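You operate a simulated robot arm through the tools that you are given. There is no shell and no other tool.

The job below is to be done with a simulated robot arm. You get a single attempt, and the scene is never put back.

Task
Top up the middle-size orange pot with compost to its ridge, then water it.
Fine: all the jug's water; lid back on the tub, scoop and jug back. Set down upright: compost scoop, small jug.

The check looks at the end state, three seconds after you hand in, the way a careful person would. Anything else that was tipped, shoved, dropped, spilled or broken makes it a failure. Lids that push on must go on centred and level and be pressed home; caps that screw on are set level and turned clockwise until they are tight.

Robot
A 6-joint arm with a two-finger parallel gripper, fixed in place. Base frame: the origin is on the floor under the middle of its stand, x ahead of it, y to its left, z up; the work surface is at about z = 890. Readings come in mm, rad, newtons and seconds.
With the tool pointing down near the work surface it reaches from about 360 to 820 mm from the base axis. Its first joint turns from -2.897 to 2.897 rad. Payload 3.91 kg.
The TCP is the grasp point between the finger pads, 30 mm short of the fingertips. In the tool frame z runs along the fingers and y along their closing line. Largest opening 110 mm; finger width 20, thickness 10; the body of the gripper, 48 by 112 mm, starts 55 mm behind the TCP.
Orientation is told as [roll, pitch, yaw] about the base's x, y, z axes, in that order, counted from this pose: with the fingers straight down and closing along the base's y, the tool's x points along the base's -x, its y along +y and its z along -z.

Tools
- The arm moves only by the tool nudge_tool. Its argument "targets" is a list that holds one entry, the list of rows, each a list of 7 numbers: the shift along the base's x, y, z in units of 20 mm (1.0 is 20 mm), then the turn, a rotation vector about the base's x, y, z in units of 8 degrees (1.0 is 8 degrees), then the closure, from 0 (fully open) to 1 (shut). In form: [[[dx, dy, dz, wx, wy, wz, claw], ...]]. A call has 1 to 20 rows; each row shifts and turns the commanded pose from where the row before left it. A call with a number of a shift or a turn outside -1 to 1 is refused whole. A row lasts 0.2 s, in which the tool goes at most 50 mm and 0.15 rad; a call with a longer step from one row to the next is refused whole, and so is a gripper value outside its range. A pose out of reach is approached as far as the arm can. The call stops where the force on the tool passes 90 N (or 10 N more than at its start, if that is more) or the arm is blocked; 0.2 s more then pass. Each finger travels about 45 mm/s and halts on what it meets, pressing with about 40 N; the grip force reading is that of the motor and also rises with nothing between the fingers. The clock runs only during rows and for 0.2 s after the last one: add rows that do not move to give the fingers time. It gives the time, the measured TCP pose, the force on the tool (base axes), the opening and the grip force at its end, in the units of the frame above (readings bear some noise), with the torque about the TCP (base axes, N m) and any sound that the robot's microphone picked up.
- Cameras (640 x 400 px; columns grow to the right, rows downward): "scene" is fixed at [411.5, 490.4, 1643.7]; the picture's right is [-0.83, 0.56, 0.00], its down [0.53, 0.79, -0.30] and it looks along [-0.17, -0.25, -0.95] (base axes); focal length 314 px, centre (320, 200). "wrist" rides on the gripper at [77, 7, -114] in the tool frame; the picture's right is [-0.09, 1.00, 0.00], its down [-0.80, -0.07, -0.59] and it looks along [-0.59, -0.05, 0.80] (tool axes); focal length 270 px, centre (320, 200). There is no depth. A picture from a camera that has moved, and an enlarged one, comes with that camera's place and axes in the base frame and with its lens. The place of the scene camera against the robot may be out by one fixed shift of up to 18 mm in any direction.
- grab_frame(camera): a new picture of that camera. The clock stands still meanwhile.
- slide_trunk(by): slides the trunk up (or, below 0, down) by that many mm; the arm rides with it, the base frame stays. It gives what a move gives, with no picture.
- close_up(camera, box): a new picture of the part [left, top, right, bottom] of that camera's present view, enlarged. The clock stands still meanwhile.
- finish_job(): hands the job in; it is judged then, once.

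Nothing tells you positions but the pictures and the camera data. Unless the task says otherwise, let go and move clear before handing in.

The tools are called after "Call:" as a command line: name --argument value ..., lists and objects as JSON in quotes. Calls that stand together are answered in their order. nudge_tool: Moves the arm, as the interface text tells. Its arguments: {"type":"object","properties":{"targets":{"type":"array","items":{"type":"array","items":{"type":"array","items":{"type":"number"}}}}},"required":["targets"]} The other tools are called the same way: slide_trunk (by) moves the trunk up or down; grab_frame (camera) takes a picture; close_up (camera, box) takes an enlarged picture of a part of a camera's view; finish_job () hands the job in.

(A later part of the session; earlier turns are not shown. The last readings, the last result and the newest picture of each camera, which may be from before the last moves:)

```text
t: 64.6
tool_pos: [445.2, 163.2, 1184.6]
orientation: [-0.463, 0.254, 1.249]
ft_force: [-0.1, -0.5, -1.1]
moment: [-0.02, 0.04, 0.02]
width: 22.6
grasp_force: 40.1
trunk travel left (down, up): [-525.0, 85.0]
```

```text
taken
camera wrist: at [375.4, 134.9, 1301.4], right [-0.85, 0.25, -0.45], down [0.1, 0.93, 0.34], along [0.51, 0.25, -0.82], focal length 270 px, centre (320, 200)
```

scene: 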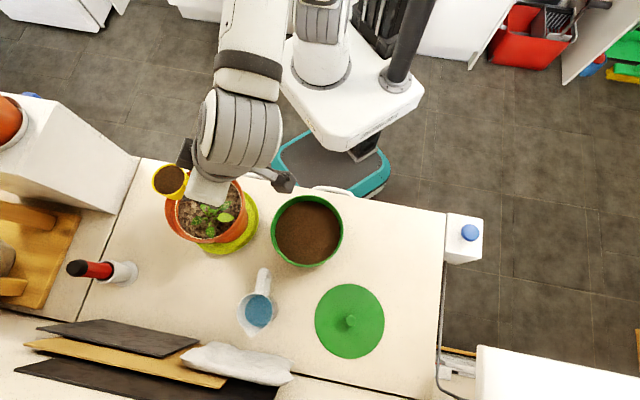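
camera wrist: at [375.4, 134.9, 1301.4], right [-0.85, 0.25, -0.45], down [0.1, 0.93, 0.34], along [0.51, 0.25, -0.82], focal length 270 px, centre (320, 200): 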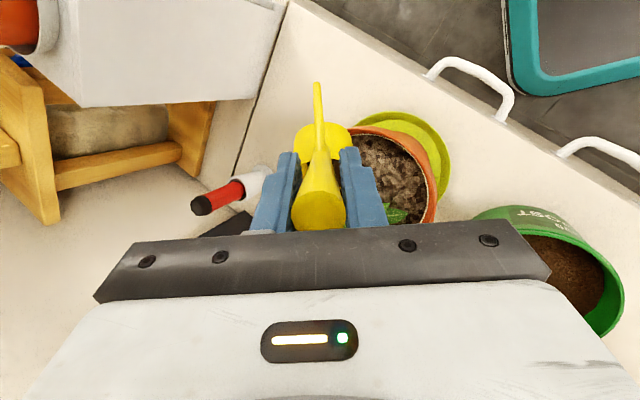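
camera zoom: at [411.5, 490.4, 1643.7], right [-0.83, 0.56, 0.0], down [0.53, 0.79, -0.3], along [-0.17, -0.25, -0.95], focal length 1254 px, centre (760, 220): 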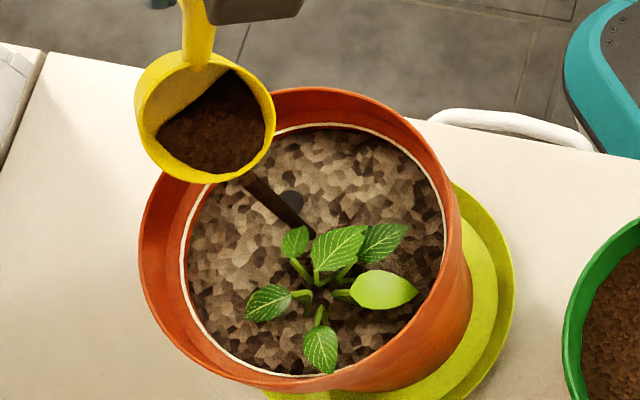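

Call:
nudge_tool --targets '[[[0.277, -0.037, 0, -0.353, 0.354, 0.866, 1], [0.29, 0.007, 0, -0.353, 0.354, 0.866, 1], [0.286, 0.046, 0, -0.353, 0.354, 0.866, 1], [0.29, 0.085, 0, -0.353, 0.354, 0.866, 1], [0.279, 0.124, 0, -0.353, 0.354, 0.866, 1], [0.263, 0.157, 0, -0.353, 0.354, 0.866, 1], [0.242, 0.193, 0, -0.353, 0.354, 0.866, 1]]]'

Call:
close_up --camera "scene" --box '[130, 145, 290, 245]'

Call:
grab_frame --camera "wrist"

```text
t: 66.2
tool_pos: [482.8, 175.4, 1183.0]
orientation: [-0.041, 0.521, 2.278]
ft_force: [0.4, 0.5, -0.6]
moment: [0.05, 0.04, -0.02]
width: 22.4
grasp_force: 40.0
trunk travel left (down, up): [-525.0, 85.0]
```

```text
4.00 times, centred on (210, 195) of scene
camera zoom: at [411.5, 490.4, 1643.7], right [-0.83, 0.56, 0.0], down [0.53, 0.79, -0.3], along [-0.17, -0.25, -0.95], focal length 1254 px, centre (760, 220)
```

zoom: 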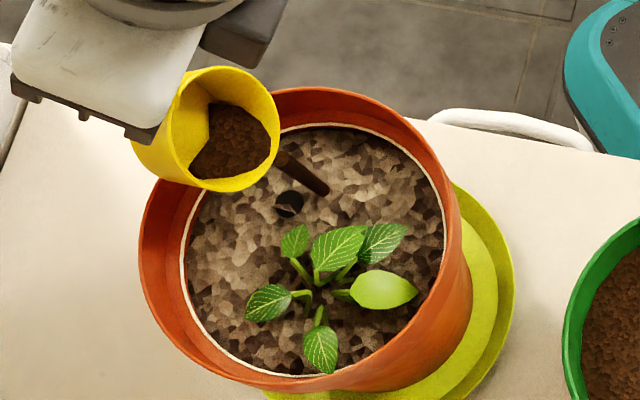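

```text
taken
camera wrist: at [480.6, 160.7, 1322.0], right [-0.79, -0.6, -0.08], down [-0.61, 0.78, 0.12], along [-0.01, 0.14, -0.99], focal length 270 px, centre (320, 200)
```

wrist: 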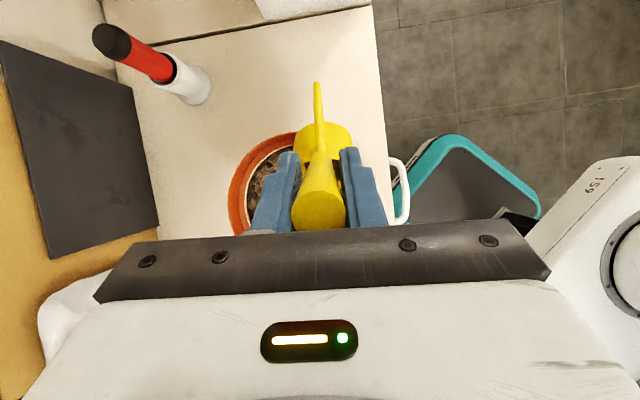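

The roll reached 176° without trouble and about half the compost is out. Now I'll raise the handle toward horizontal with the lip held over the pot so the rest empties.

Call:
nudge_tool --targets '[[[-0.403, 0.75, 0.035, -0.707, -0.707, 0, 1], [-0.403, 0.75, -0.085, -0.707, -0.707, 0, 1], [-0.389, 0.736, -0.19, -0.707, -0.707, 0, 1], [-0.544, 0.544, -0.305, -0.707, -0.707, 0, 1]]]'

Call:
close_up --camera "scene" --box '[130, 145, 290, 245]'

Call:
grab_frame --camera "scene"

```text
t: 67.2
tool_pos: [446.9, 232.1, 1174.4]
orientation: [-0.138, 1.079, 2.205]
ft_force: [-0.2, 0.2, -0.9]
moment: [0.04, 0.04, 0.01]
width: 22.3
grasp_force: 39.7
trunk travel left (down, up): [-525.0, 85.0]
```

```text
4.00 times, centred on (210, 195) of scene
camera zoom: at [411.5, 490.4, 1643.7], right [-0.83, 0.56, 0.0], down [0.53, 0.79, -0.3], along [-0.17, -0.25, -0.95], focal length 1254 px, centre (760, 220)
```

zoom: 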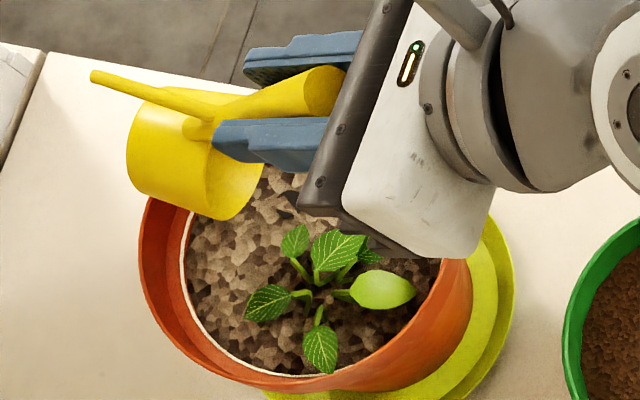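

```text
taken
```

scene: 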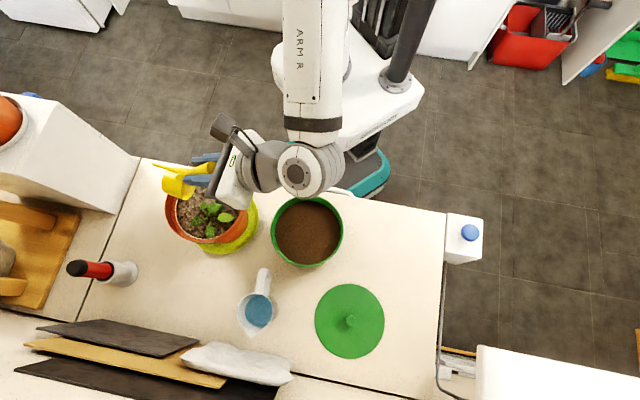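

Call:
nudge_tool --targets '[[[-0.509, 0.509, -0.41, -0.707, -0.707, 0, 1], [-0.467, 0.467, -0.505, -0.707, -0.707, 0, 1], [-0.41, 0.41, -0.59, -0.707, -0.707, 0, 1], [-0.346, 0.346, -0.665, -0.707, -0.707, 0, 1], [0, 0, 0, 0, 0, 0, 1], [0, 0, 0, 0, 0, 0, 1], [0, 0, 0, 0, 0, 0, 1]]]'

Call:
close_up --camera "scene" --box '[130, 145, 290, 245]'

Call:
grab_frame --camera "wrist"

```text
t: 68.8
tool_pos: [413.3, 265.1, 1129.9]
orientation: [-2.347, 1.471, 0.013]
ft_force: [0.4, 0.1, -1.5]
moment: [0.07, 0.04, 0.01]
width: 22.3
grasp_force: 39.7
trunk travel left (down, up): [-525.0, 85.0]
```

```text
4.00 times, centred on (210, 195) of scene
camera zoom: at [411.5, 490.4, 1643.7], right [-0.83, 0.56, 0.0], down [0.53, 0.79, -0.3], along [-0.17, -0.25, -0.95], focal length 1254 px, centre (760, 220)
```

zoom: 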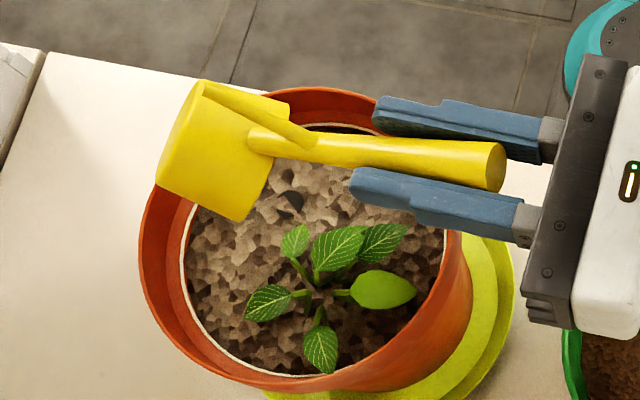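

```text
taken
camera wrist: at [320.1, 341.1, 1199.1], right [-0.69, -0.71, -0.16], down [-0.29, 0.47, -0.83], along [0.66, -0.53, -0.53], focal length 270 px, centre (320, 200)
```

wrist: 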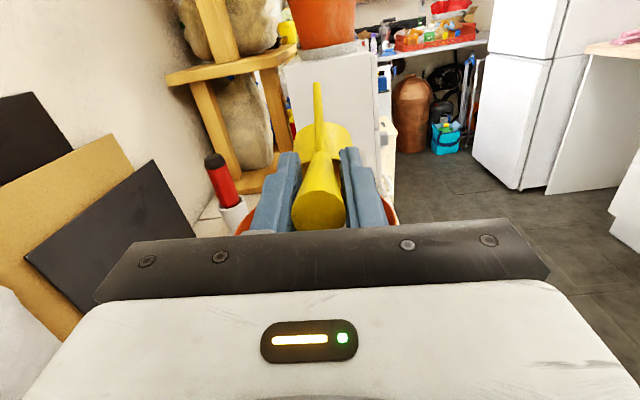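

The scoop is inverted over the pot and the stream has stopped. I'll bring it back upright over the pot, reversing the same path slightly higher.

Call:
nudge_tool --targets '[[[0.346, -0.346, 0.9, 0.707, 0.707, 0, 1], [0.41, -0.41, 0.8, 0.707, 0.707, 0, 1], [0.467, -0.467, 0.7, 0.707, 0.707, 0, 1], [0.509, -0.509, 0.6, 0.707, 0.707, 0, 1], [0.544, -0.544, 0.5, 0.707, 0.707, 0, 1], [0.569, -0.569, 0.4, 0.707, 0.707, 0, 1], [0.583, -0.583, 0.3, 0.707, 0.707, 0, 1], [0.583, -0.583, 0.2, 0.707, 0.707, 0, 1]]]'

Call:
close_up --camera "scene" --box '[130, 145, 290, 245]'

```text
t: 70.6
tool_pos: [494.8, 185.3, 1218.6]
orientation: [-0.043, 0.519, 2.275]
ft_force: [-0.4, 0.0, -0.8]
moment: [0.02, 0.0, -0.01]
width: 22.3
grasp_force: 40.0
trunk travel left (down, up): [-525.0, 85.0]
```

```text
4.00 times, centred on (210, 195) of scene
camera zoom: at [411.5, 490.4, 1643.7], right [-0.83, 0.56, 0.0], down [0.53, 0.79, -0.3], along [-0.17, -0.25, -0.95], focal length 1254 px, centre (760, 220)
```

zoom: 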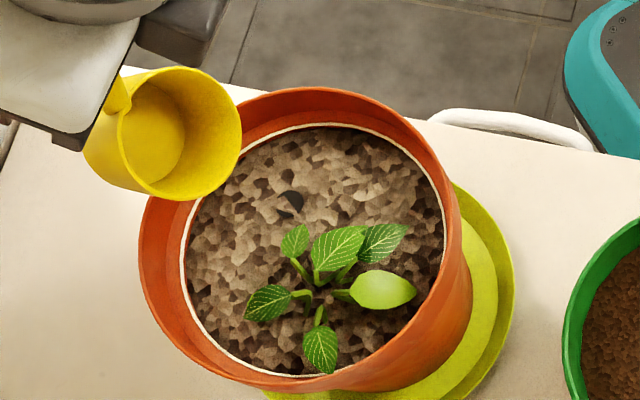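

The bowl is completely empty and the soil has risen. I'll roll the scoop back upright over the pot, then measure the new level.

Call:
nudge_tool --targets '[[[-0.242, -0.193, 0, 0.353, -0.354, -0.866, 1], [-0.263, -0.157, 0, 0.353, -0.354, -0.866, 1], [-0.279, -0.124, 0, 0.353, -0.354, -0.866, 1], [-0.29, -0.085, 0, 0.353, -0.354, -0.866, 1], [-0.286, -0.046, 0, 0.353, -0.354, -0.866, 1], [-0.29, -0.007, 0, 0.353, -0.354, -0.866, 1], [-0.277, 0.037, 0, 0.353, -0.354, -0.866, 1], [-0.27, 0.072, 0, 0.353, -0.354, -0.866, 1], [-0.247, 0.113, 0, 0.353, -0.354, -0.866, 1], [-0.226, 0.148, 0, 0.353, -0.354, -0.866, 1], [-0.194, 0.18, 0, 0.353, -0.354, -0.866, 1]]]'

Call:
nudge_tool --targets '[[[-0.166, 0.216, -0.15, 0.353, -0.354, -0.866, 1], [-0.131, 0.237, -0.15, 0.353, -0.354, -0.866, 1], [-0.095, 0.258, -0.15, 0.353, -0.354, -0.866, 1], [-0.053, 0.272, -0.15, 0.353, -0.354, -0.866, 1], [-0.018, 0.286, -0.15, 0.353, -0.354, -0.866, 1], [0.028, 0.29, -0.15, 0.353, -0.354, -0.866, 1], [0.065, 0.288, -0.15, 0.353, -0.354, -0.866, 1], [0.105, 0.284, -0.15, 0.353, -0.354, -0.866, 1], [0.14, 0.27, -0.15, 0.353, -0.354, -0.866, 1], [0.176, 0.255, -0.15, 0.353, -0.354, -0.866, 1], [0.206, 0.232, -0.15, 0.353, -0.354, -0.866, 1], [0, 0, 0, 0, 0, 0, 1]]]'

Call:
close_up --camera "wrist" --box '[220, 0, 440, 140]'

Call:
close_up --camera "scene" --box '[130, 145, 290, 245]'

```text
t: 73.0
tool_pos: [436.9, 184.3, 1218.4]
orientation: [-0.526, -0.02, 0.752]
ft_force: [0.2, -0.7, -0.8]
moment: [0.05, 0.03, -0.03]
width: 22.3
grasp_force: 39.3
trunk travel left (down, up): [-525.0, 85.0]
```

```text
t: 75.6
tool_pos: [442.0, 242.4, 1185.5]
orientation: [-0.002, -0.523, -0.789]
ft_force: [-0.8, 1.0, -0.9]
moment: [0.01, 0.05, 0.03]
width: 22.5
grasp_force: 39.9
trunk travel left (down, up): [-525.0, 85.0]
```

```text
2.86 times, centred on (330, 70) of wrist
camera zoom: at [358.8, 334.8, 1247.0], right [0.76, 0.65, 0.04], down [0.23, -0.33, 0.92], along [0.61, -0.69, -0.4], focal length 772 px, centre (291, 571)
```

zoom: 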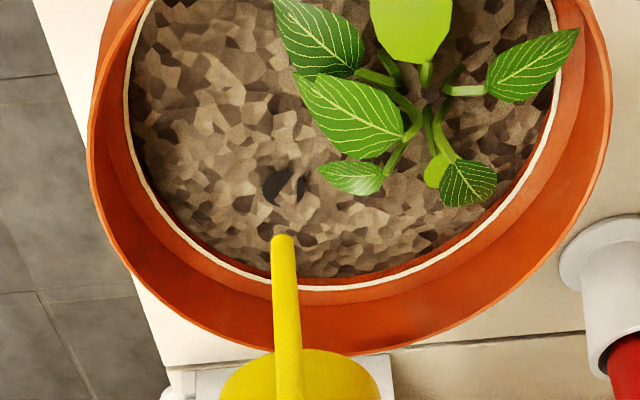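

```text
4.00 times, centred on (210, 195) of scene
camera zoom: at [411.5, 490.4, 1643.7], right [-0.83, 0.56, 0.0], down [0.53, 0.79, -0.3], along [-0.17, -0.25, -0.95], focal length 1254 px, centre (760, 220)
```

zoom: 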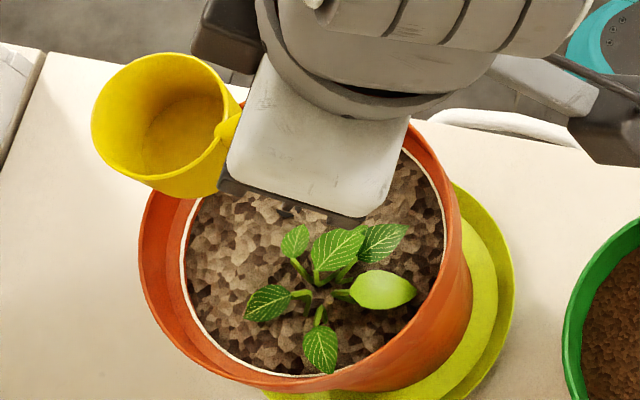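

Call:
close_up --camera "wrist" --box '[300, 50, 396, 110]'

Call:
close_up --camera "wrist" --box '[240, 30, 336, 90]'

```text
6.67 times, centred on (348, 80) of wrist
camera zoom: at [358.8, 334.8, 1247.0], right [0.76, 0.65, 0.04], down [0.23, -0.33, 0.92], along [0.61, -0.69, -0.4], focal length 1802 px, centre (133, 1000)
```

zoom: 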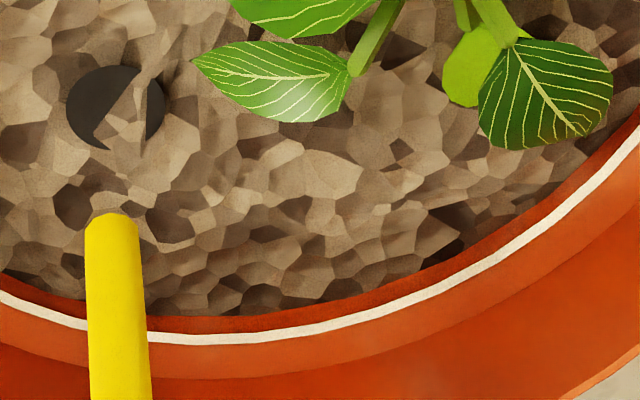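

```text
6.67 times, centred on (288, 60) of wrist
camera zoom: at [358.8, 334.8, 1247.0], right [0.76, 0.65, 0.04], down [0.23, -0.33, 0.92], along [0.61, -0.69, -0.4], focal length 1802 px, centre (533, 1133)
```

zoom: 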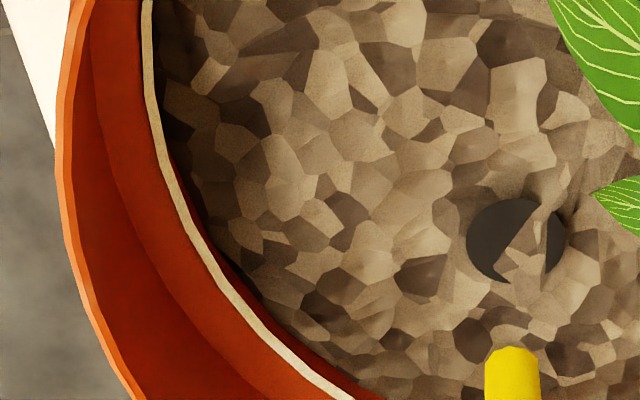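

The soil has risen to about 4.5 mm below the ridge, so roughly 0.9 of a scoop more is needed. I'll go back to the tub for a second scoop.

Call:
nudge_tool --targets '[[[-0.4, 0.5, 0, 0, 0, 0, 1], [-0.65, 0.85, 0, 0, 0, 0, 1], [-0.65, 0.85, 0, 0, 0, 0, 1], [-0.65, 0.85, 0, 0, 0, 0, 1], [-0.65, 0.85, 0, 0, 0, 0, 1], [-0.65, 0.85, 0, 0, 0, 0, 1], [-0.65, 0.85, 0, 0, 0, 0, 1], [-0.67, 0.85, 0, 0, 0, 0, 1], [0, 0, 0, 0, 0, 0, 1]]]'

Call:
close_up --camera "scene" --box '[230, 180, 390, 280]'

Call:
close_up --camera "scene" --box '[130, 145, 290, 245]'

```text
t: 77.6
tool_pos: [343.4, 370.3, 1185.3]
orientation: [0.0, -0.524, -0.787]
ft_force: [-0.3, 0.1, -1.3]
moment: [0.04, 0.03, 0.0]
width: 22.2
grasp_force: 40.2
trunk travel left (down, up): [-525.0, 85.0]
```

```text
4.00 times, centred on (310, 230) of scene
camera zoom: at [411.5, 490.4, 1643.7], right [-0.83, 0.56, 0.0], down [0.53, 0.79, -0.3], along [-0.17, -0.25, -0.95], focal length 1254 px, centre (360, 80)
```

zoom: 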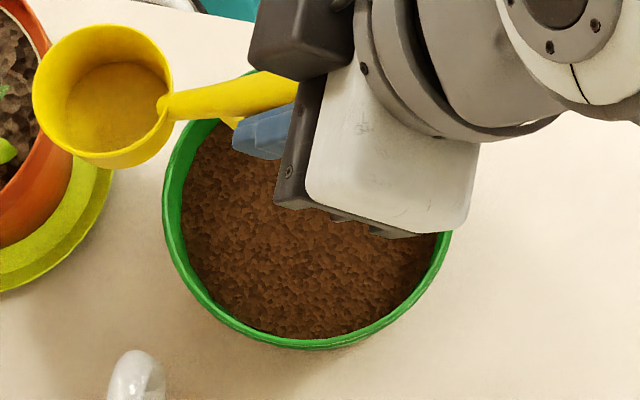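

```text
4.00 times, centred on (210, 195) of scene
camera zoom: at [411.5, 490.4, 1643.7], right [-0.83, 0.56, 0.0], down [0.53, 0.79, -0.3], along [-0.17, -0.25, -0.95], focal length 1254 px, centre (760, 220)
```

zoom: 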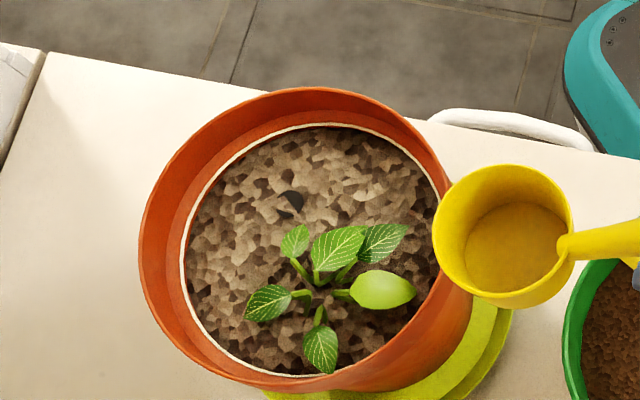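

The counter is clean and the tub surface is level again. I'll repeat the dig, slightly deeper.

Call:
nudge_tool --targets '[[[0, 0, -0.365, 0.632, 0.63, 0, 1], [0, 0, -0.365, 0.632, 0.63, 0, 1], [0, 0, -0.365, 0.632, 0.63, 0, 1], [0, 0, -0.365, 0.632, 0.63, 0, 1], [0, 0, -0.365, 0.632, 0.63, 0, 1], [0, 0, -0.365, 0.632, 0.63, 0, 1], [0, 0, -0.365, 0.632, 0.63, 0, 1], [0, 0, 0, 0, 0, 0, 1]]]'

Call:
close_up --camera "wrist" --box '[200, 50, 440, 200]'

```text
t: 79.4
tool_pos: [343.4, 371.0, 1134.6]
orientation: [-0.002, 0.35, -0.786]
ft_force: [0.4, 0.1, -1.2]
moment: [0.02, 0.01, 0.0]
width: 22.3
grasp_force: 39.6
trunk travel left (down, up): [-525.0, 85.0]
```

```text
2.67 times, centred on (320, 125) of wrist
camera zoom: at [324.8, 399.1, 1269.8], right [0.76, 0.65, -0.03], down [0.63, -0.73, 0.28], along [0.16, -0.24, -0.96], focal length 721 px, centre (320, 400)
```

zoom: 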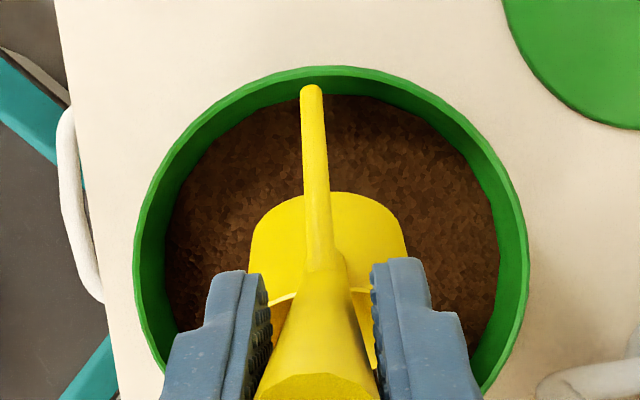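

Call:
nudge_tool --targets '[[[0, 0, -0.8, 0, 0, 0, 1], [0, 0, -0.8, 0, 0, 0, 1], [0, 0, -0.8, 0, 0, 0, 1], [0, 0, -0.8, 0, 0, 0, 1], [0, 0, -0.7, 0, 0, 0, 1], [0, 0, -0.7, 0, 0, 0, 1], [-0.321, 0.322, -0.055, -0.632, -0.63, 0, 1], [-0.3, 0.301, -0.145, -0.632, -0.63, 0, 1], [-0.268, 0.269, -0.23, -0.632, -0.63, 0, 1], [-0.226, 0.227, -0.345, -0.632, -0.63, 0, 1], [-0.177, 0.177, -0.45, -0.632, -0.63, 0, 1], [-0.134, 0.135, -0.53, -0.632, -0.63, 0, 1], [-0.085, 0.085, -0.585, -0.632, -0.63, 0, 1], [0, 0, 0, 0, 0, 0, 1]]]'

Call:
nudge_tool --targets '[[[0, 0, 0.3, 0, 0, 0, 1], [0, 0, 0.4, 0, 0, 0, 1], [0, 0, 0.5, 0, 0, 0, 1], [0, 0, 0.5, 0, 0, 0, 1], [0, 0, 0.5, 0, 0, 0, 1], [0, 0, 0.5, 0, 0, 0, 1], [0, 0, 0, 0, 0, 0, 1]]]'

Call:
close_up --camera "scene" --box '[230, 180, 390, 280]'

```text
t: 82.4
tool_pos: [312.3, 400.8, 995.8]
orientation: [-0.002, -0.525, -0.787]
ft_force: [0.0, 0.0, -1.8]
moment: [0.07, 0.06, -0.02]
width: 22.3
grasp_force: 39.9
trunk travel left (down, up): [-525.0, 85.0]
```

```text
t: 84.0
tool_pos: [311.5, 401.3, 1048.5]
orientation: [-0.005, -0.526, -0.786]
ft_force: [0.7, -0.9, -1.5]
moment: [0.07, 0.03, 0.01]
width: 22.1
grasp_force: 40.5
trunk travel left (down, up): [-525.0, 85.0]
```

```text
4.00 times, centred on (310, 230) of scene
camera zoom: at [411.5, 490.4, 1643.7], right [-0.83, 0.56, 0.0], down [0.53, 0.79, -0.3], along [-0.17, -0.25, -0.95], focal length 1254 px, centre (360, 80)
```

zoom: 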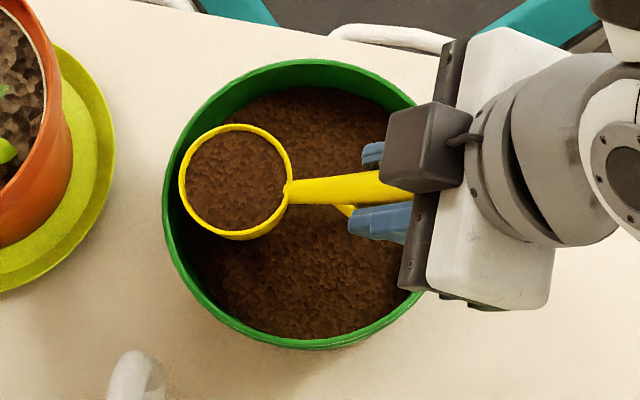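

The scoop is full again. I'll carry it back over the pot.

Call:
nudge_tool --targets '[[[0, 0, 0.6, 0, 0, 0, 1], [0, 0, 0.9, 0, 0, 0, 1], [0, 0, 0.9, 0, 0, 0, 1], [0, 0, 0.9, 0, 0, 0, 1], [0, 0, 0.9, 0, 0, 0, 1], [0, 0, 0.9, 0, 0, 0, 1], [0, 0, 0.9, 0, 0, 0, 1], [0, 0, 0.75, 0, 0, 0, 1], [0.3, -0.4, 0, 0, 0, 0, 1], [0.6, -0.83, 0, 0, 0, 0, 1], [0.6, -0.83, 0, 0, 0, 0, 1], [0.6, -0.83, 0, 0, 0, 0, 1], [0.6, -0.83, 0, 0, 0, 0, 1], [0.6, -0.83, 0, 0, 0, 0, 1], [0.6, -0.83, 0, 0, 0, 0, 1], [0.6, -0.83, 0, 0, 0, 0, 1], [0.6, -0.83, 0, 0, 0, 0, 1], [0.6, -0.83, 0, 0, 0, 0, 1], [0.34, -0.41, 0, 0, 0, 0, 1], [0, 0, 0, 0, 0, 0, 1]]]'

Call:
close_up --camera "scene" --box '[130, 145, 290, 245]'

Call:
close_up --camera "wrist" --box '[220, 0, 440, 140]'

```text
t: 88.2
tool_pos: [434.4, 234.0, 1183.0]
orientation: [-0.001, -0.524, -0.785]
ft_force: [0.7, -0.6, -0.7]
moment: [0.03, 0.06, -0.03]
width: 22.4
grasp_force: 39.9
trunk travel left (down, up): [-525.0, 85.0]
```

```text
4.00 times, centred on (210, 195) of scene
camera zoom: at [411.5, 490.4, 1643.7], right [-0.83, 0.56, 0.0], down [0.53, 0.79, -0.3], along [-0.17, -0.25, -0.95], focal length 1254 px, centre (760, 220)
```

zoom: 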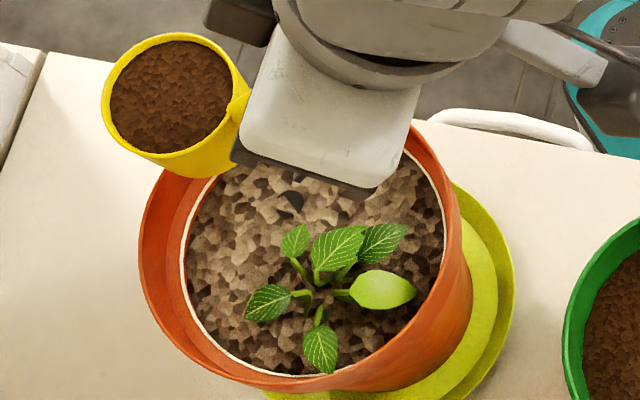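

```text
2.86 times, centred on (330, 70) of wrist
camera zoom: at [350.8, 327.3, 1246.3], right [0.76, 0.65, 0.04], down [0.23, -0.33, 0.92], along [0.61, -0.69, -0.4], focal length 772 px, centre (291, 571)
```

zoom: 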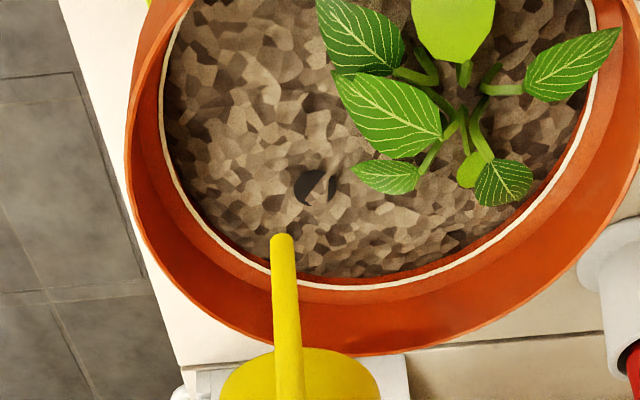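

I'll take a finely enlarged baseline of the ridge edge from the scene camera before pouring.

Call:
close_up --camera "scene" --box '[176, 180, 208, 200]'

Call:
close_up --camera "scene" --box '[174, 205, 206, 225]'

```text
16.00 times, centred on (192, 190) of scene
camera zoom: at [411.5, 490.4, 1643.7], right [-0.83, 0.56, 0.0], down [0.53, 0.79, -0.3], along [-0.17, -0.25, -0.95], focal length 5017 px, centre (2368, 360)
```

zoom: 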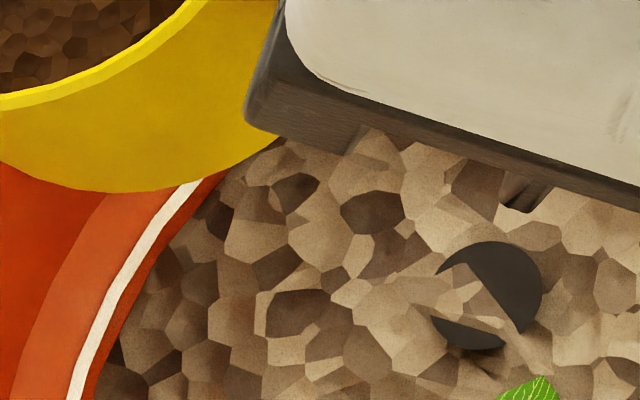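

```text
16.00 times, centred on (190, 215) of scene
camera zoom: at [411.5, 490.4, 1643.7], right [-0.83, 0.56, 0.0], down [0.53, 0.79, -0.3], along [-0.17, -0.25, -0.95], focal length 5017 px, centre (2400, -40)
```

zoom: 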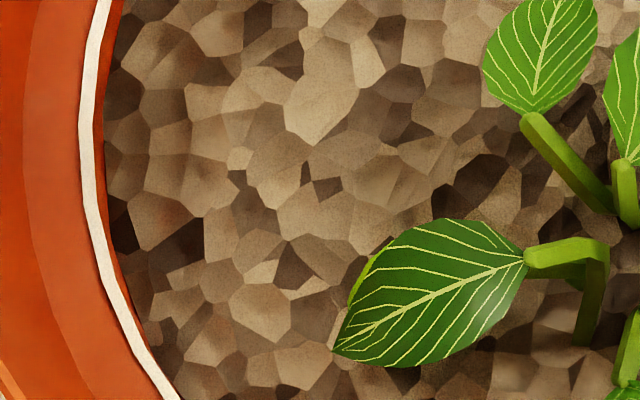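

Call:
close_up --camera "wrist" --box '[280, 60, 344, 100]'

Call:
close_up --camera "wrist" --box '[340, 60, 404, 100]'

Call:
close_up --camera "wrist" --box '[384, 20, 448, 60]'

Call:
close_up --camera "wrist" --box '[260, 20, 324, 60]'

```text
10.00 times, centred on (312, 80) of wrist
camera zoom: at [350.8, 327.3, 1246.3], right [0.76, 0.65, 0.04], down [0.23, -0.33, 0.92], along [0.61, -0.69, -0.4], focal length 2703 px, centre (400, 1400)
```

zoom: 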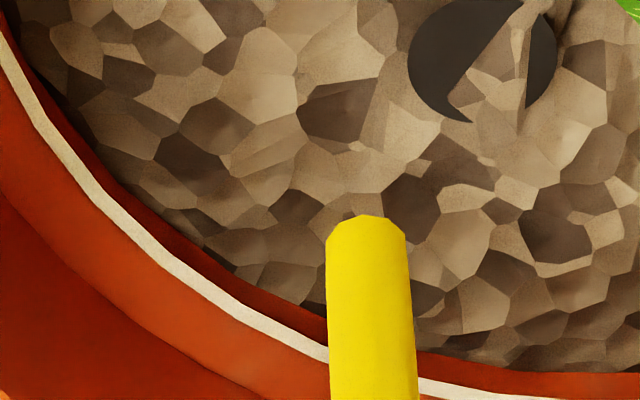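

```text
10.00 times, centred on (372, 80) of wrist
camera zoom: at [350.8, 327.3, 1246.3], right [0.76, 0.65, 0.04], down [0.23, -0.33, 0.92], along [0.61, -0.69, -0.4], focal length 2703 px, centre (-200, 1400)
```

zoom: 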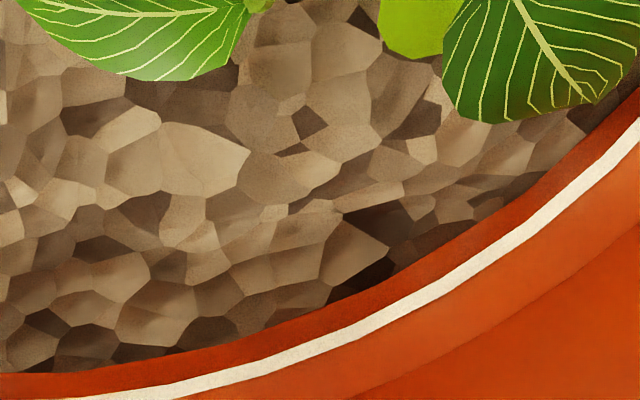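

```text
10.00 times, centred on (416, 40) of wrist
camera zoom: at [350.8, 327.3, 1246.3], right [0.76, 0.65, 0.04], down [0.23, -0.33, 0.92], along [0.61, -0.69, -0.4], focal length 2703 px, centre (-640, 1800)
```

zoom: 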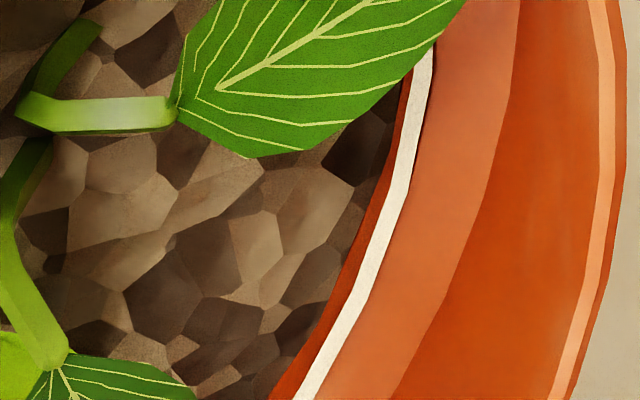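

```text
10.00 times, centred on (292, 40) of wrist
camera zoom: at [350.8, 327.3, 1246.3], right [0.76, 0.65, 0.04], down [0.23, -0.33, 0.92], along [0.61, -0.69, -0.4], focal length 2703 px, centre (600, 1800)
```

zoom: 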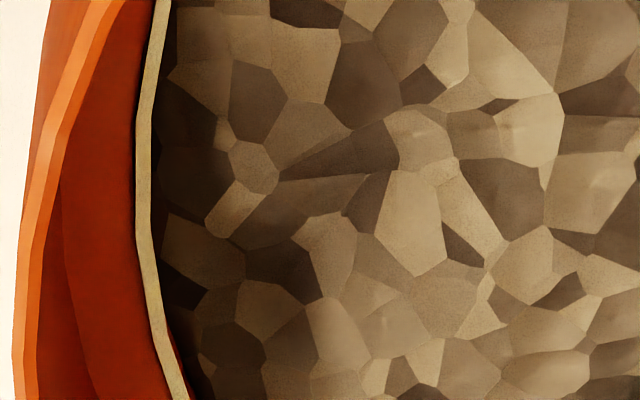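

The soil is about 5 mm low on the far (-y) side and about 3 mm low on the +x side. This time I'll tip the scoop forward so the compost lands on the -y side.

Call:
nudge_tool --targets '[[[-0.25, 0.73, 0, 0, 0, 0, 1], [-0.25, 0.73, 0, 0, 0, 0, 1], [-0.25, 0.73, 0, 0, 0, 0, 1], [0.26, -0.26, 0.4, 0.708, 0.706, 0, 1], [0.308, -0.308, 0.345, 0.708, 0.706, 0, 1], [0.354, -0.354, 0.275, 0.708, 0.706, 0, 1], [0.389, -0.389, 0.205, 0.708, 0.706, 0, 1]]]'

Call:
close_up --camera "scene" --box '[130, 145, 290, 245]'

Call:
grab_frame --camera "wrist"

```text
t: 89.8
tool_pos: [444.7, 254.0, 1209.0]
orientation: [-0.004, 0.036, -0.785]
ft_force: [-0.6, 0.1, -1.3]
moment: [0.03, 0.02, 0.02]
width: 21.9
grasp_force: 40.0
trunk travel left (down, up): [-525.0, 85.0]
```

```text
4.00 times, centred on (210, 195) of scene
camera zoom: at [411.5, 490.4, 1643.7], right [-0.83, 0.56, 0.0], down [0.53, 0.79, -0.3], along [-0.17, -0.25, -0.95], focal length 1254 px, centre (760, 220)
```

zoom: 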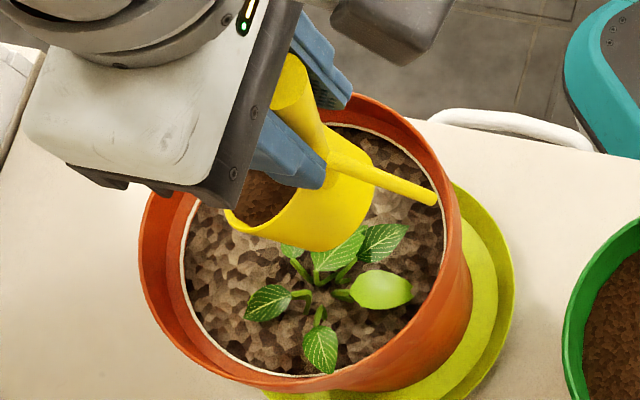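

```text
taken
camera wrist: at [398.3, 310.1, 1327.4], right [0.77, 0.64, -0.01], down [0.53, -0.63, 0.56], along [0.36, -0.44, -0.83], focal length 270 px, centre (320, 200)
```

wrist: 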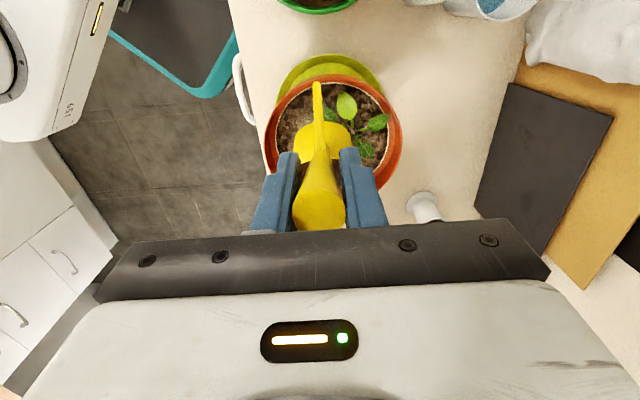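

Call:
nudge_tool --targets '[[[0.42, -0.42, 0.125, 0.708, 0.706, 0, 1], [0.438, -0.438, 0.04, 0.708, 0.706, 0, 1], [0.449, -0.449, -0.045, 0.708, 0.706, 0, 1], [0, 0, 0, 0, 0, 0, 1]]]'

Call:
close_up --camera "scene" --box '[130, 145, 290, 245]'

Call:
close_up --camera "wrist" --box '[240, 40, 420, 220]'

```text
t: 90.8
tool_pos: [470.0, 226.0, 1212.0]
orientation: [-0.002, 0.453, -0.786]
ft_force: [0.2, -1.1, -1.5]
moment: [0.0, 0.0, 0.02]
width: 22.3
grasp_force: 40.3
trunk travel left (down, up): [-525.0, 85.0]
```

```text
4.00 times, centred on (210, 195) of scene
camera zoom: at [411.5, 490.4, 1643.7], right [-0.83, 0.56, 0.0], down [0.53, 0.79, -0.3], along [-0.17, -0.25, -0.95], focal length 1254 px, centre (760, 220)
```

zoom: 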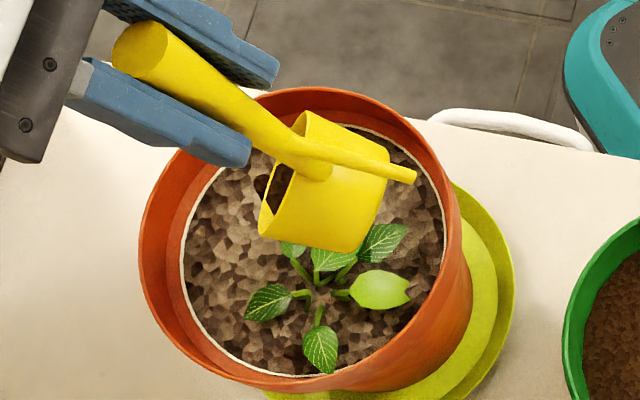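

```text
2.22 times, centred on (330, 130) of wrist
camera zoom: at [461.3, 244.8, 1349.2], right [0.76, 0.65, -0.04], down [0.64, -0.74, 0.18], along [0.09, -0.16, -0.98], focal length 601 px, centre (298, 356)
```

zoom: 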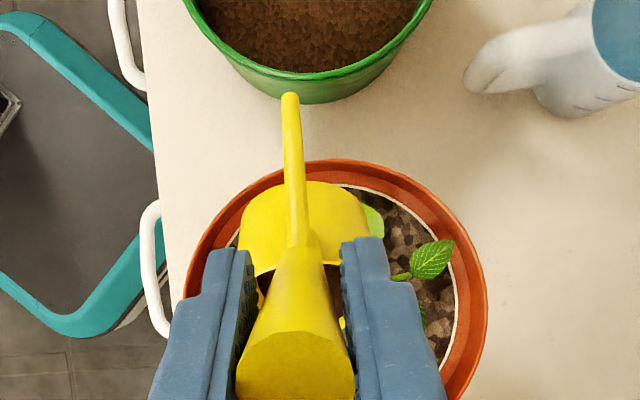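

Call:
nudge_tool --targets '[[[0.4525, -0.4525, -0.14, 0.708, 0.706, 0, 1], [0.449, -0.449, -0.225, 0.708, 0.706, 0, 1], [0, 0, 0, 0, 0, 0, 1]]]'

Call:
close_up --camera "scene" --box '[130, 145, 290, 245]'

Call:
grab_frame --camera "scene"

```text
t: 91.6
tool_pos: [489.1, 208.2, 1204.8]
orientation: [-0.004, 0.733, -0.784]
ft_force: [0.1, -0.2, -1.3]
moment: [-0.04, -0.04, -0.01]
width: 22.4
grasp_force: 40.6
trunk travel left (down, up): [-525.0, 85.0]
```

```text
4.00 times, centred on (210, 195) of scene
camera zoom: at [411.5, 490.4, 1643.7], right [-0.83, 0.56, 0.0], down [0.53, 0.79, -0.3], along [-0.17, -0.25, -0.95], focal length 1254 px, centre (760, 220)
```

zoom: 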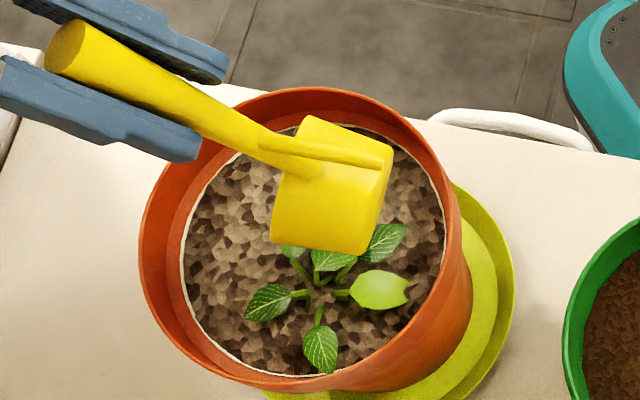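

```text
taken
```

scene: 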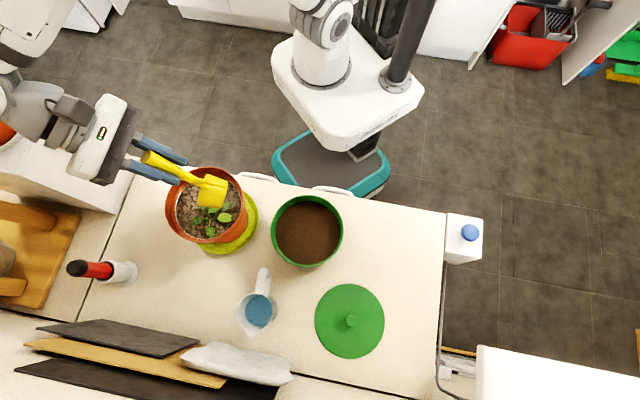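

The wrist and forearm are now close to the tall unit holding the other plant, so I'll check that before doing anything else.

Call:
close_up --camera "scene" --box '[0, 40, 160, 180]'

Call:
grab_frame --camera "wrist"

```text
2.86 times, centred on (80, 110) of scene
camera zoom: at [411.5, 490.4, 1643.7], right [-0.83, 0.56, 0.0], down [0.53, 0.79, -0.3], along [-0.17, -0.25, -0.95], focal length 896 px, centre (1006, 457)
```

zoom: 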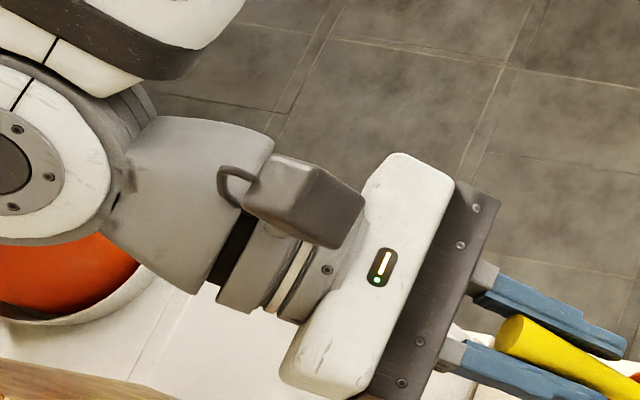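

```text
taken
camera wrist: at [507.4, 199.8, 1341.7], right [0.75, 0.66, -0.06], down [0.65, -0.75, -0.09], along [-0.11, 0.03, -0.99], focal length 270 px, centre (320, 200)
```

wrist: 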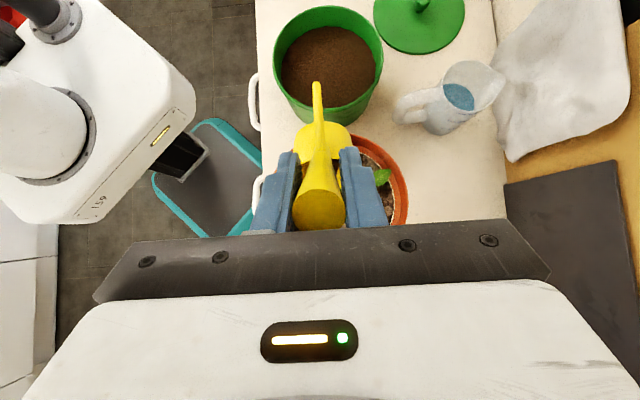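

The wrist still has clearance, but I won't tilt further this way. I'll bring the scoop back level over the pot and check what's left.

Call:
nudge_tool --targets '[[[-0.449, 0.449, 0.225, -0.708, -0.706, 0, 1], [-0.4525, 0.4525, 0.14, -0.708, -0.706, 0, 1], [-0.449, 0.449, 0.045, -0.708, -0.706, 0, 1], [-0.438, 0.438, -0.04, -0.708, -0.706, 0, 1], [-0.42, 0.42, -0.125, -0.708, -0.706, 0, 1], [-0.389, 0.389, -0.205, -0.708, -0.706, 0, 1], [-0.354, 0.354, -0.275, -0.708, -0.706, 0, 1], [-0.308, 0.308, -0.345, -0.708, -0.706, 0, 1], [-0.26, 0.26, -0.4, -0.708, -0.706, 0, 1], [0, 0, 0, 0, 0, 0, 1]]]'

Call:
close_up --camera "scene" --box '[130, 145, 290, 245]'

Call:
close_up --camera "wrist" --box '[220, 0, 440, 140]'

```text
t: 93.8
tool_pos: [418.8, 278.6, 1185.7]
orientation: [-0.002, -0.524, -0.787]
ft_force: [-0.7, 0.0, -1.3]
moment: [0.03, 0.05, -0.02]
width: 22.3
grasp_force: 40.0
trunk travel left (down, up): [-525.0, 85.0]
```

```text
4.00 times, centred on (210, 195) of scene
camera zoom: at [411.5, 490.4, 1643.7], right [-0.83, 0.56, 0.0], down [0.53, 0.79, -0.3], along [-0.17, -0.25, -0.95], focal length 1254 px, centre (760, 220)
```

zoom: 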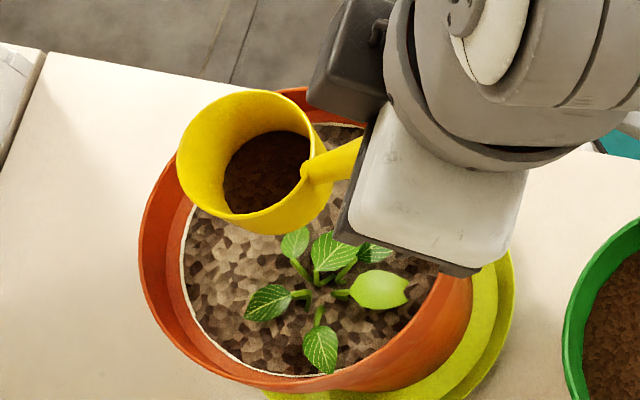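

```text
2.86 times, centred on (330, 70) of wrist
camera zoom: at [335.1, 371.5, 1246.5], right [0.76, 0.65, 0.04], down [0.23, -0.33, 0.92], along [0.61, -0.69, -0.4], focal length 772 px, centre (291, 571)
```

zoom: 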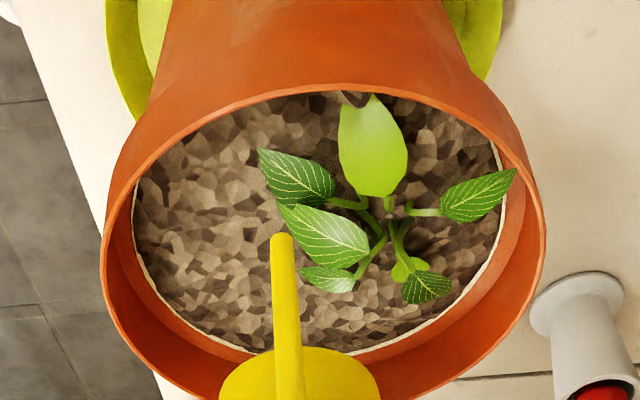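

Call:
close_up --camera "wrist" --box '[330, 80, 410, 130]'

Call:
close_up --camera "wrist" --box '[256, 70, 336, 120]'

Call:
close_up --camera "scene" --box '[174, 205, 206, 225]'

Call:
close_up --camera "scene" --box '[190, 215, 238, 245]'

```text
8.00 times, centred on (370, 105) of wrist
camera zoom: at [335.1, 371.5, 1246.5], right [0.76, 0.65, 0.04], down [0.23, -0.33, 0.92], along [0.61, -0.69, -0.4], focal length 2162 px, centre (-80, 960)
```

zoom: 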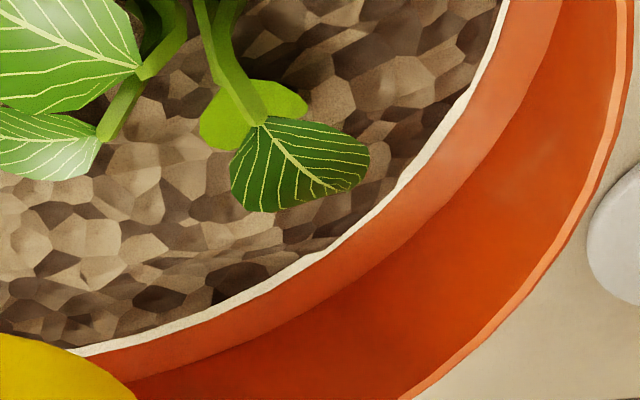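

```text
8.00 times, centred on (296, 95) of wrist
camera zoom: at [335.1, 371.5, 1246.5], right [0.76, 0.65, 0.04], down [0.23, -0.33, 0.92], along [0.61, -0.69, -0.4], focal length 2162 px, centre (512, 1040)
```

zoom: 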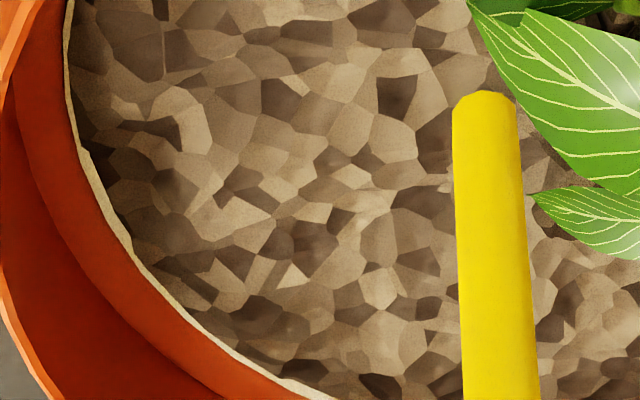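

```text
16.00 times, centred on (190, 215) of scene
camera zoom: at [411.5, 490.4, 1643.7], right [-0.83, 0.56, 0.0], down [0.53, 0.79, -0.3], along [-0.17, -0.25, -0.95], focal length 5017 px, centre (2400, -40)
```

zoom: 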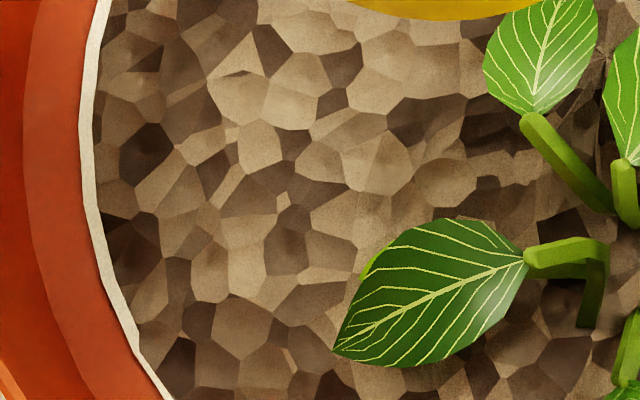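

```text
13.33 times, centred on (214, 230) of scene
camera zoom: at [411.5, 490.4, 1643.7], right [-0.83, 0.56, 0.0], down [0.53, 0.79, -0.3], along [-0.17, -0.25, -0.95], focal length 4181 px, centre (1733, -200)
```

zoom: 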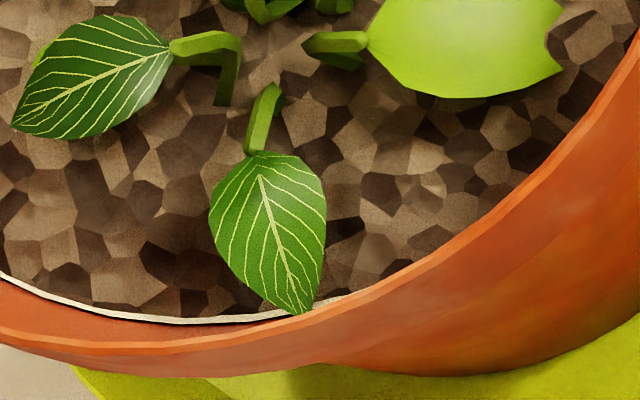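

The soil now meets the lower edge of the ridge on every side I can see, and about a third of a scoop is left. I'll swing around the pot with the bowl kept level above it to see the tub-side (+y) wall.

Call:
nudge_tool --targets '[[[-0.35, -0.395, 0, 0, 0, 0.95, 1], [-0.285, -0.43, 0, 0, 0, 0.95, 1], [-0.23, -0.47, 0, 0, 0, 0.95, 1], [-0.165, -0.495, 0, 0, 0, 0.95, 1], [-0.1, -0.51, 0, 0, 0, 0.95, 1], [-0.03, -0.525, 0, 0, 0, 0.95, 1], [0.04, -0.52, 0, 0, 0, 0.95, 1], [0.105, -0.51, 0, 0, 0, 0.95, 1], [0.175, -0.49, 0, 0, 0, 0.95, 1], [0.24, -0.465, 0, 0, 0, 0.95, 1], [0.295, -0.435, 0, 0, 0, 0.95, 1], [0.35, -0.38, 0, 0, 0, 0.95, 1], [0.405, -0.34, 0, 0, 0, 0.95, 1], [0.435, -0.28, 0, 0, 0, 0.95, 1], [0.475, -0.22, 0, 0, 0, 0.95, 1], [0, 0, 0, 0, 0, 0, 1]]]'

Call:
grab_frame --camera "wrist"

Call:
grab_frame --camera "scene"

```text
t: 97.2
tool_pos: [444.7, 150.5, 1183.9]
orientation: [-0.003, -0.523, 1.204]
ft_force: [-0.8, -0.2, 0.2]
moment: [-0.07, 0.02, 0.0]
width: 22.4
grasp_force: 40.4
trunk travel left (down, up): [-525.0, 85.0]
```

```text
taken
camera wrist: at [393.6, 38.0, 1245.6], right [-0.9, 0.43, 0.04], down [0.21, 0.34, 0.92], along [0.38, 0.83, -0.4], focal length 270 px, centre (320, 200)
```

wrist: 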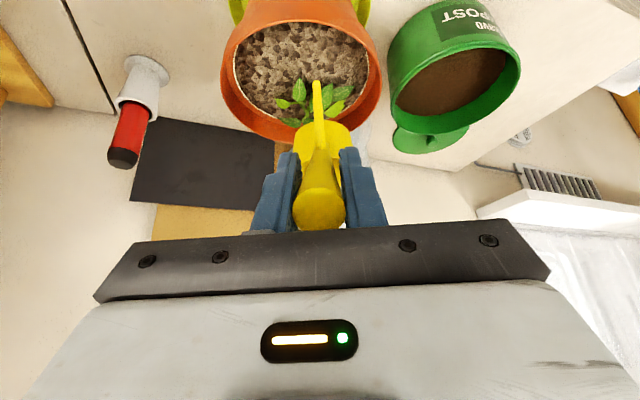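

```text
taken
```

scene: 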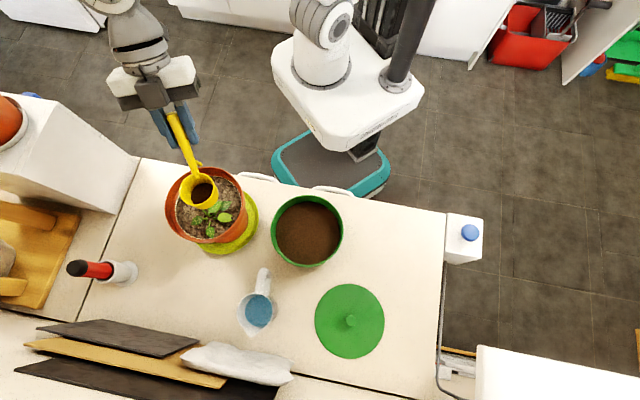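

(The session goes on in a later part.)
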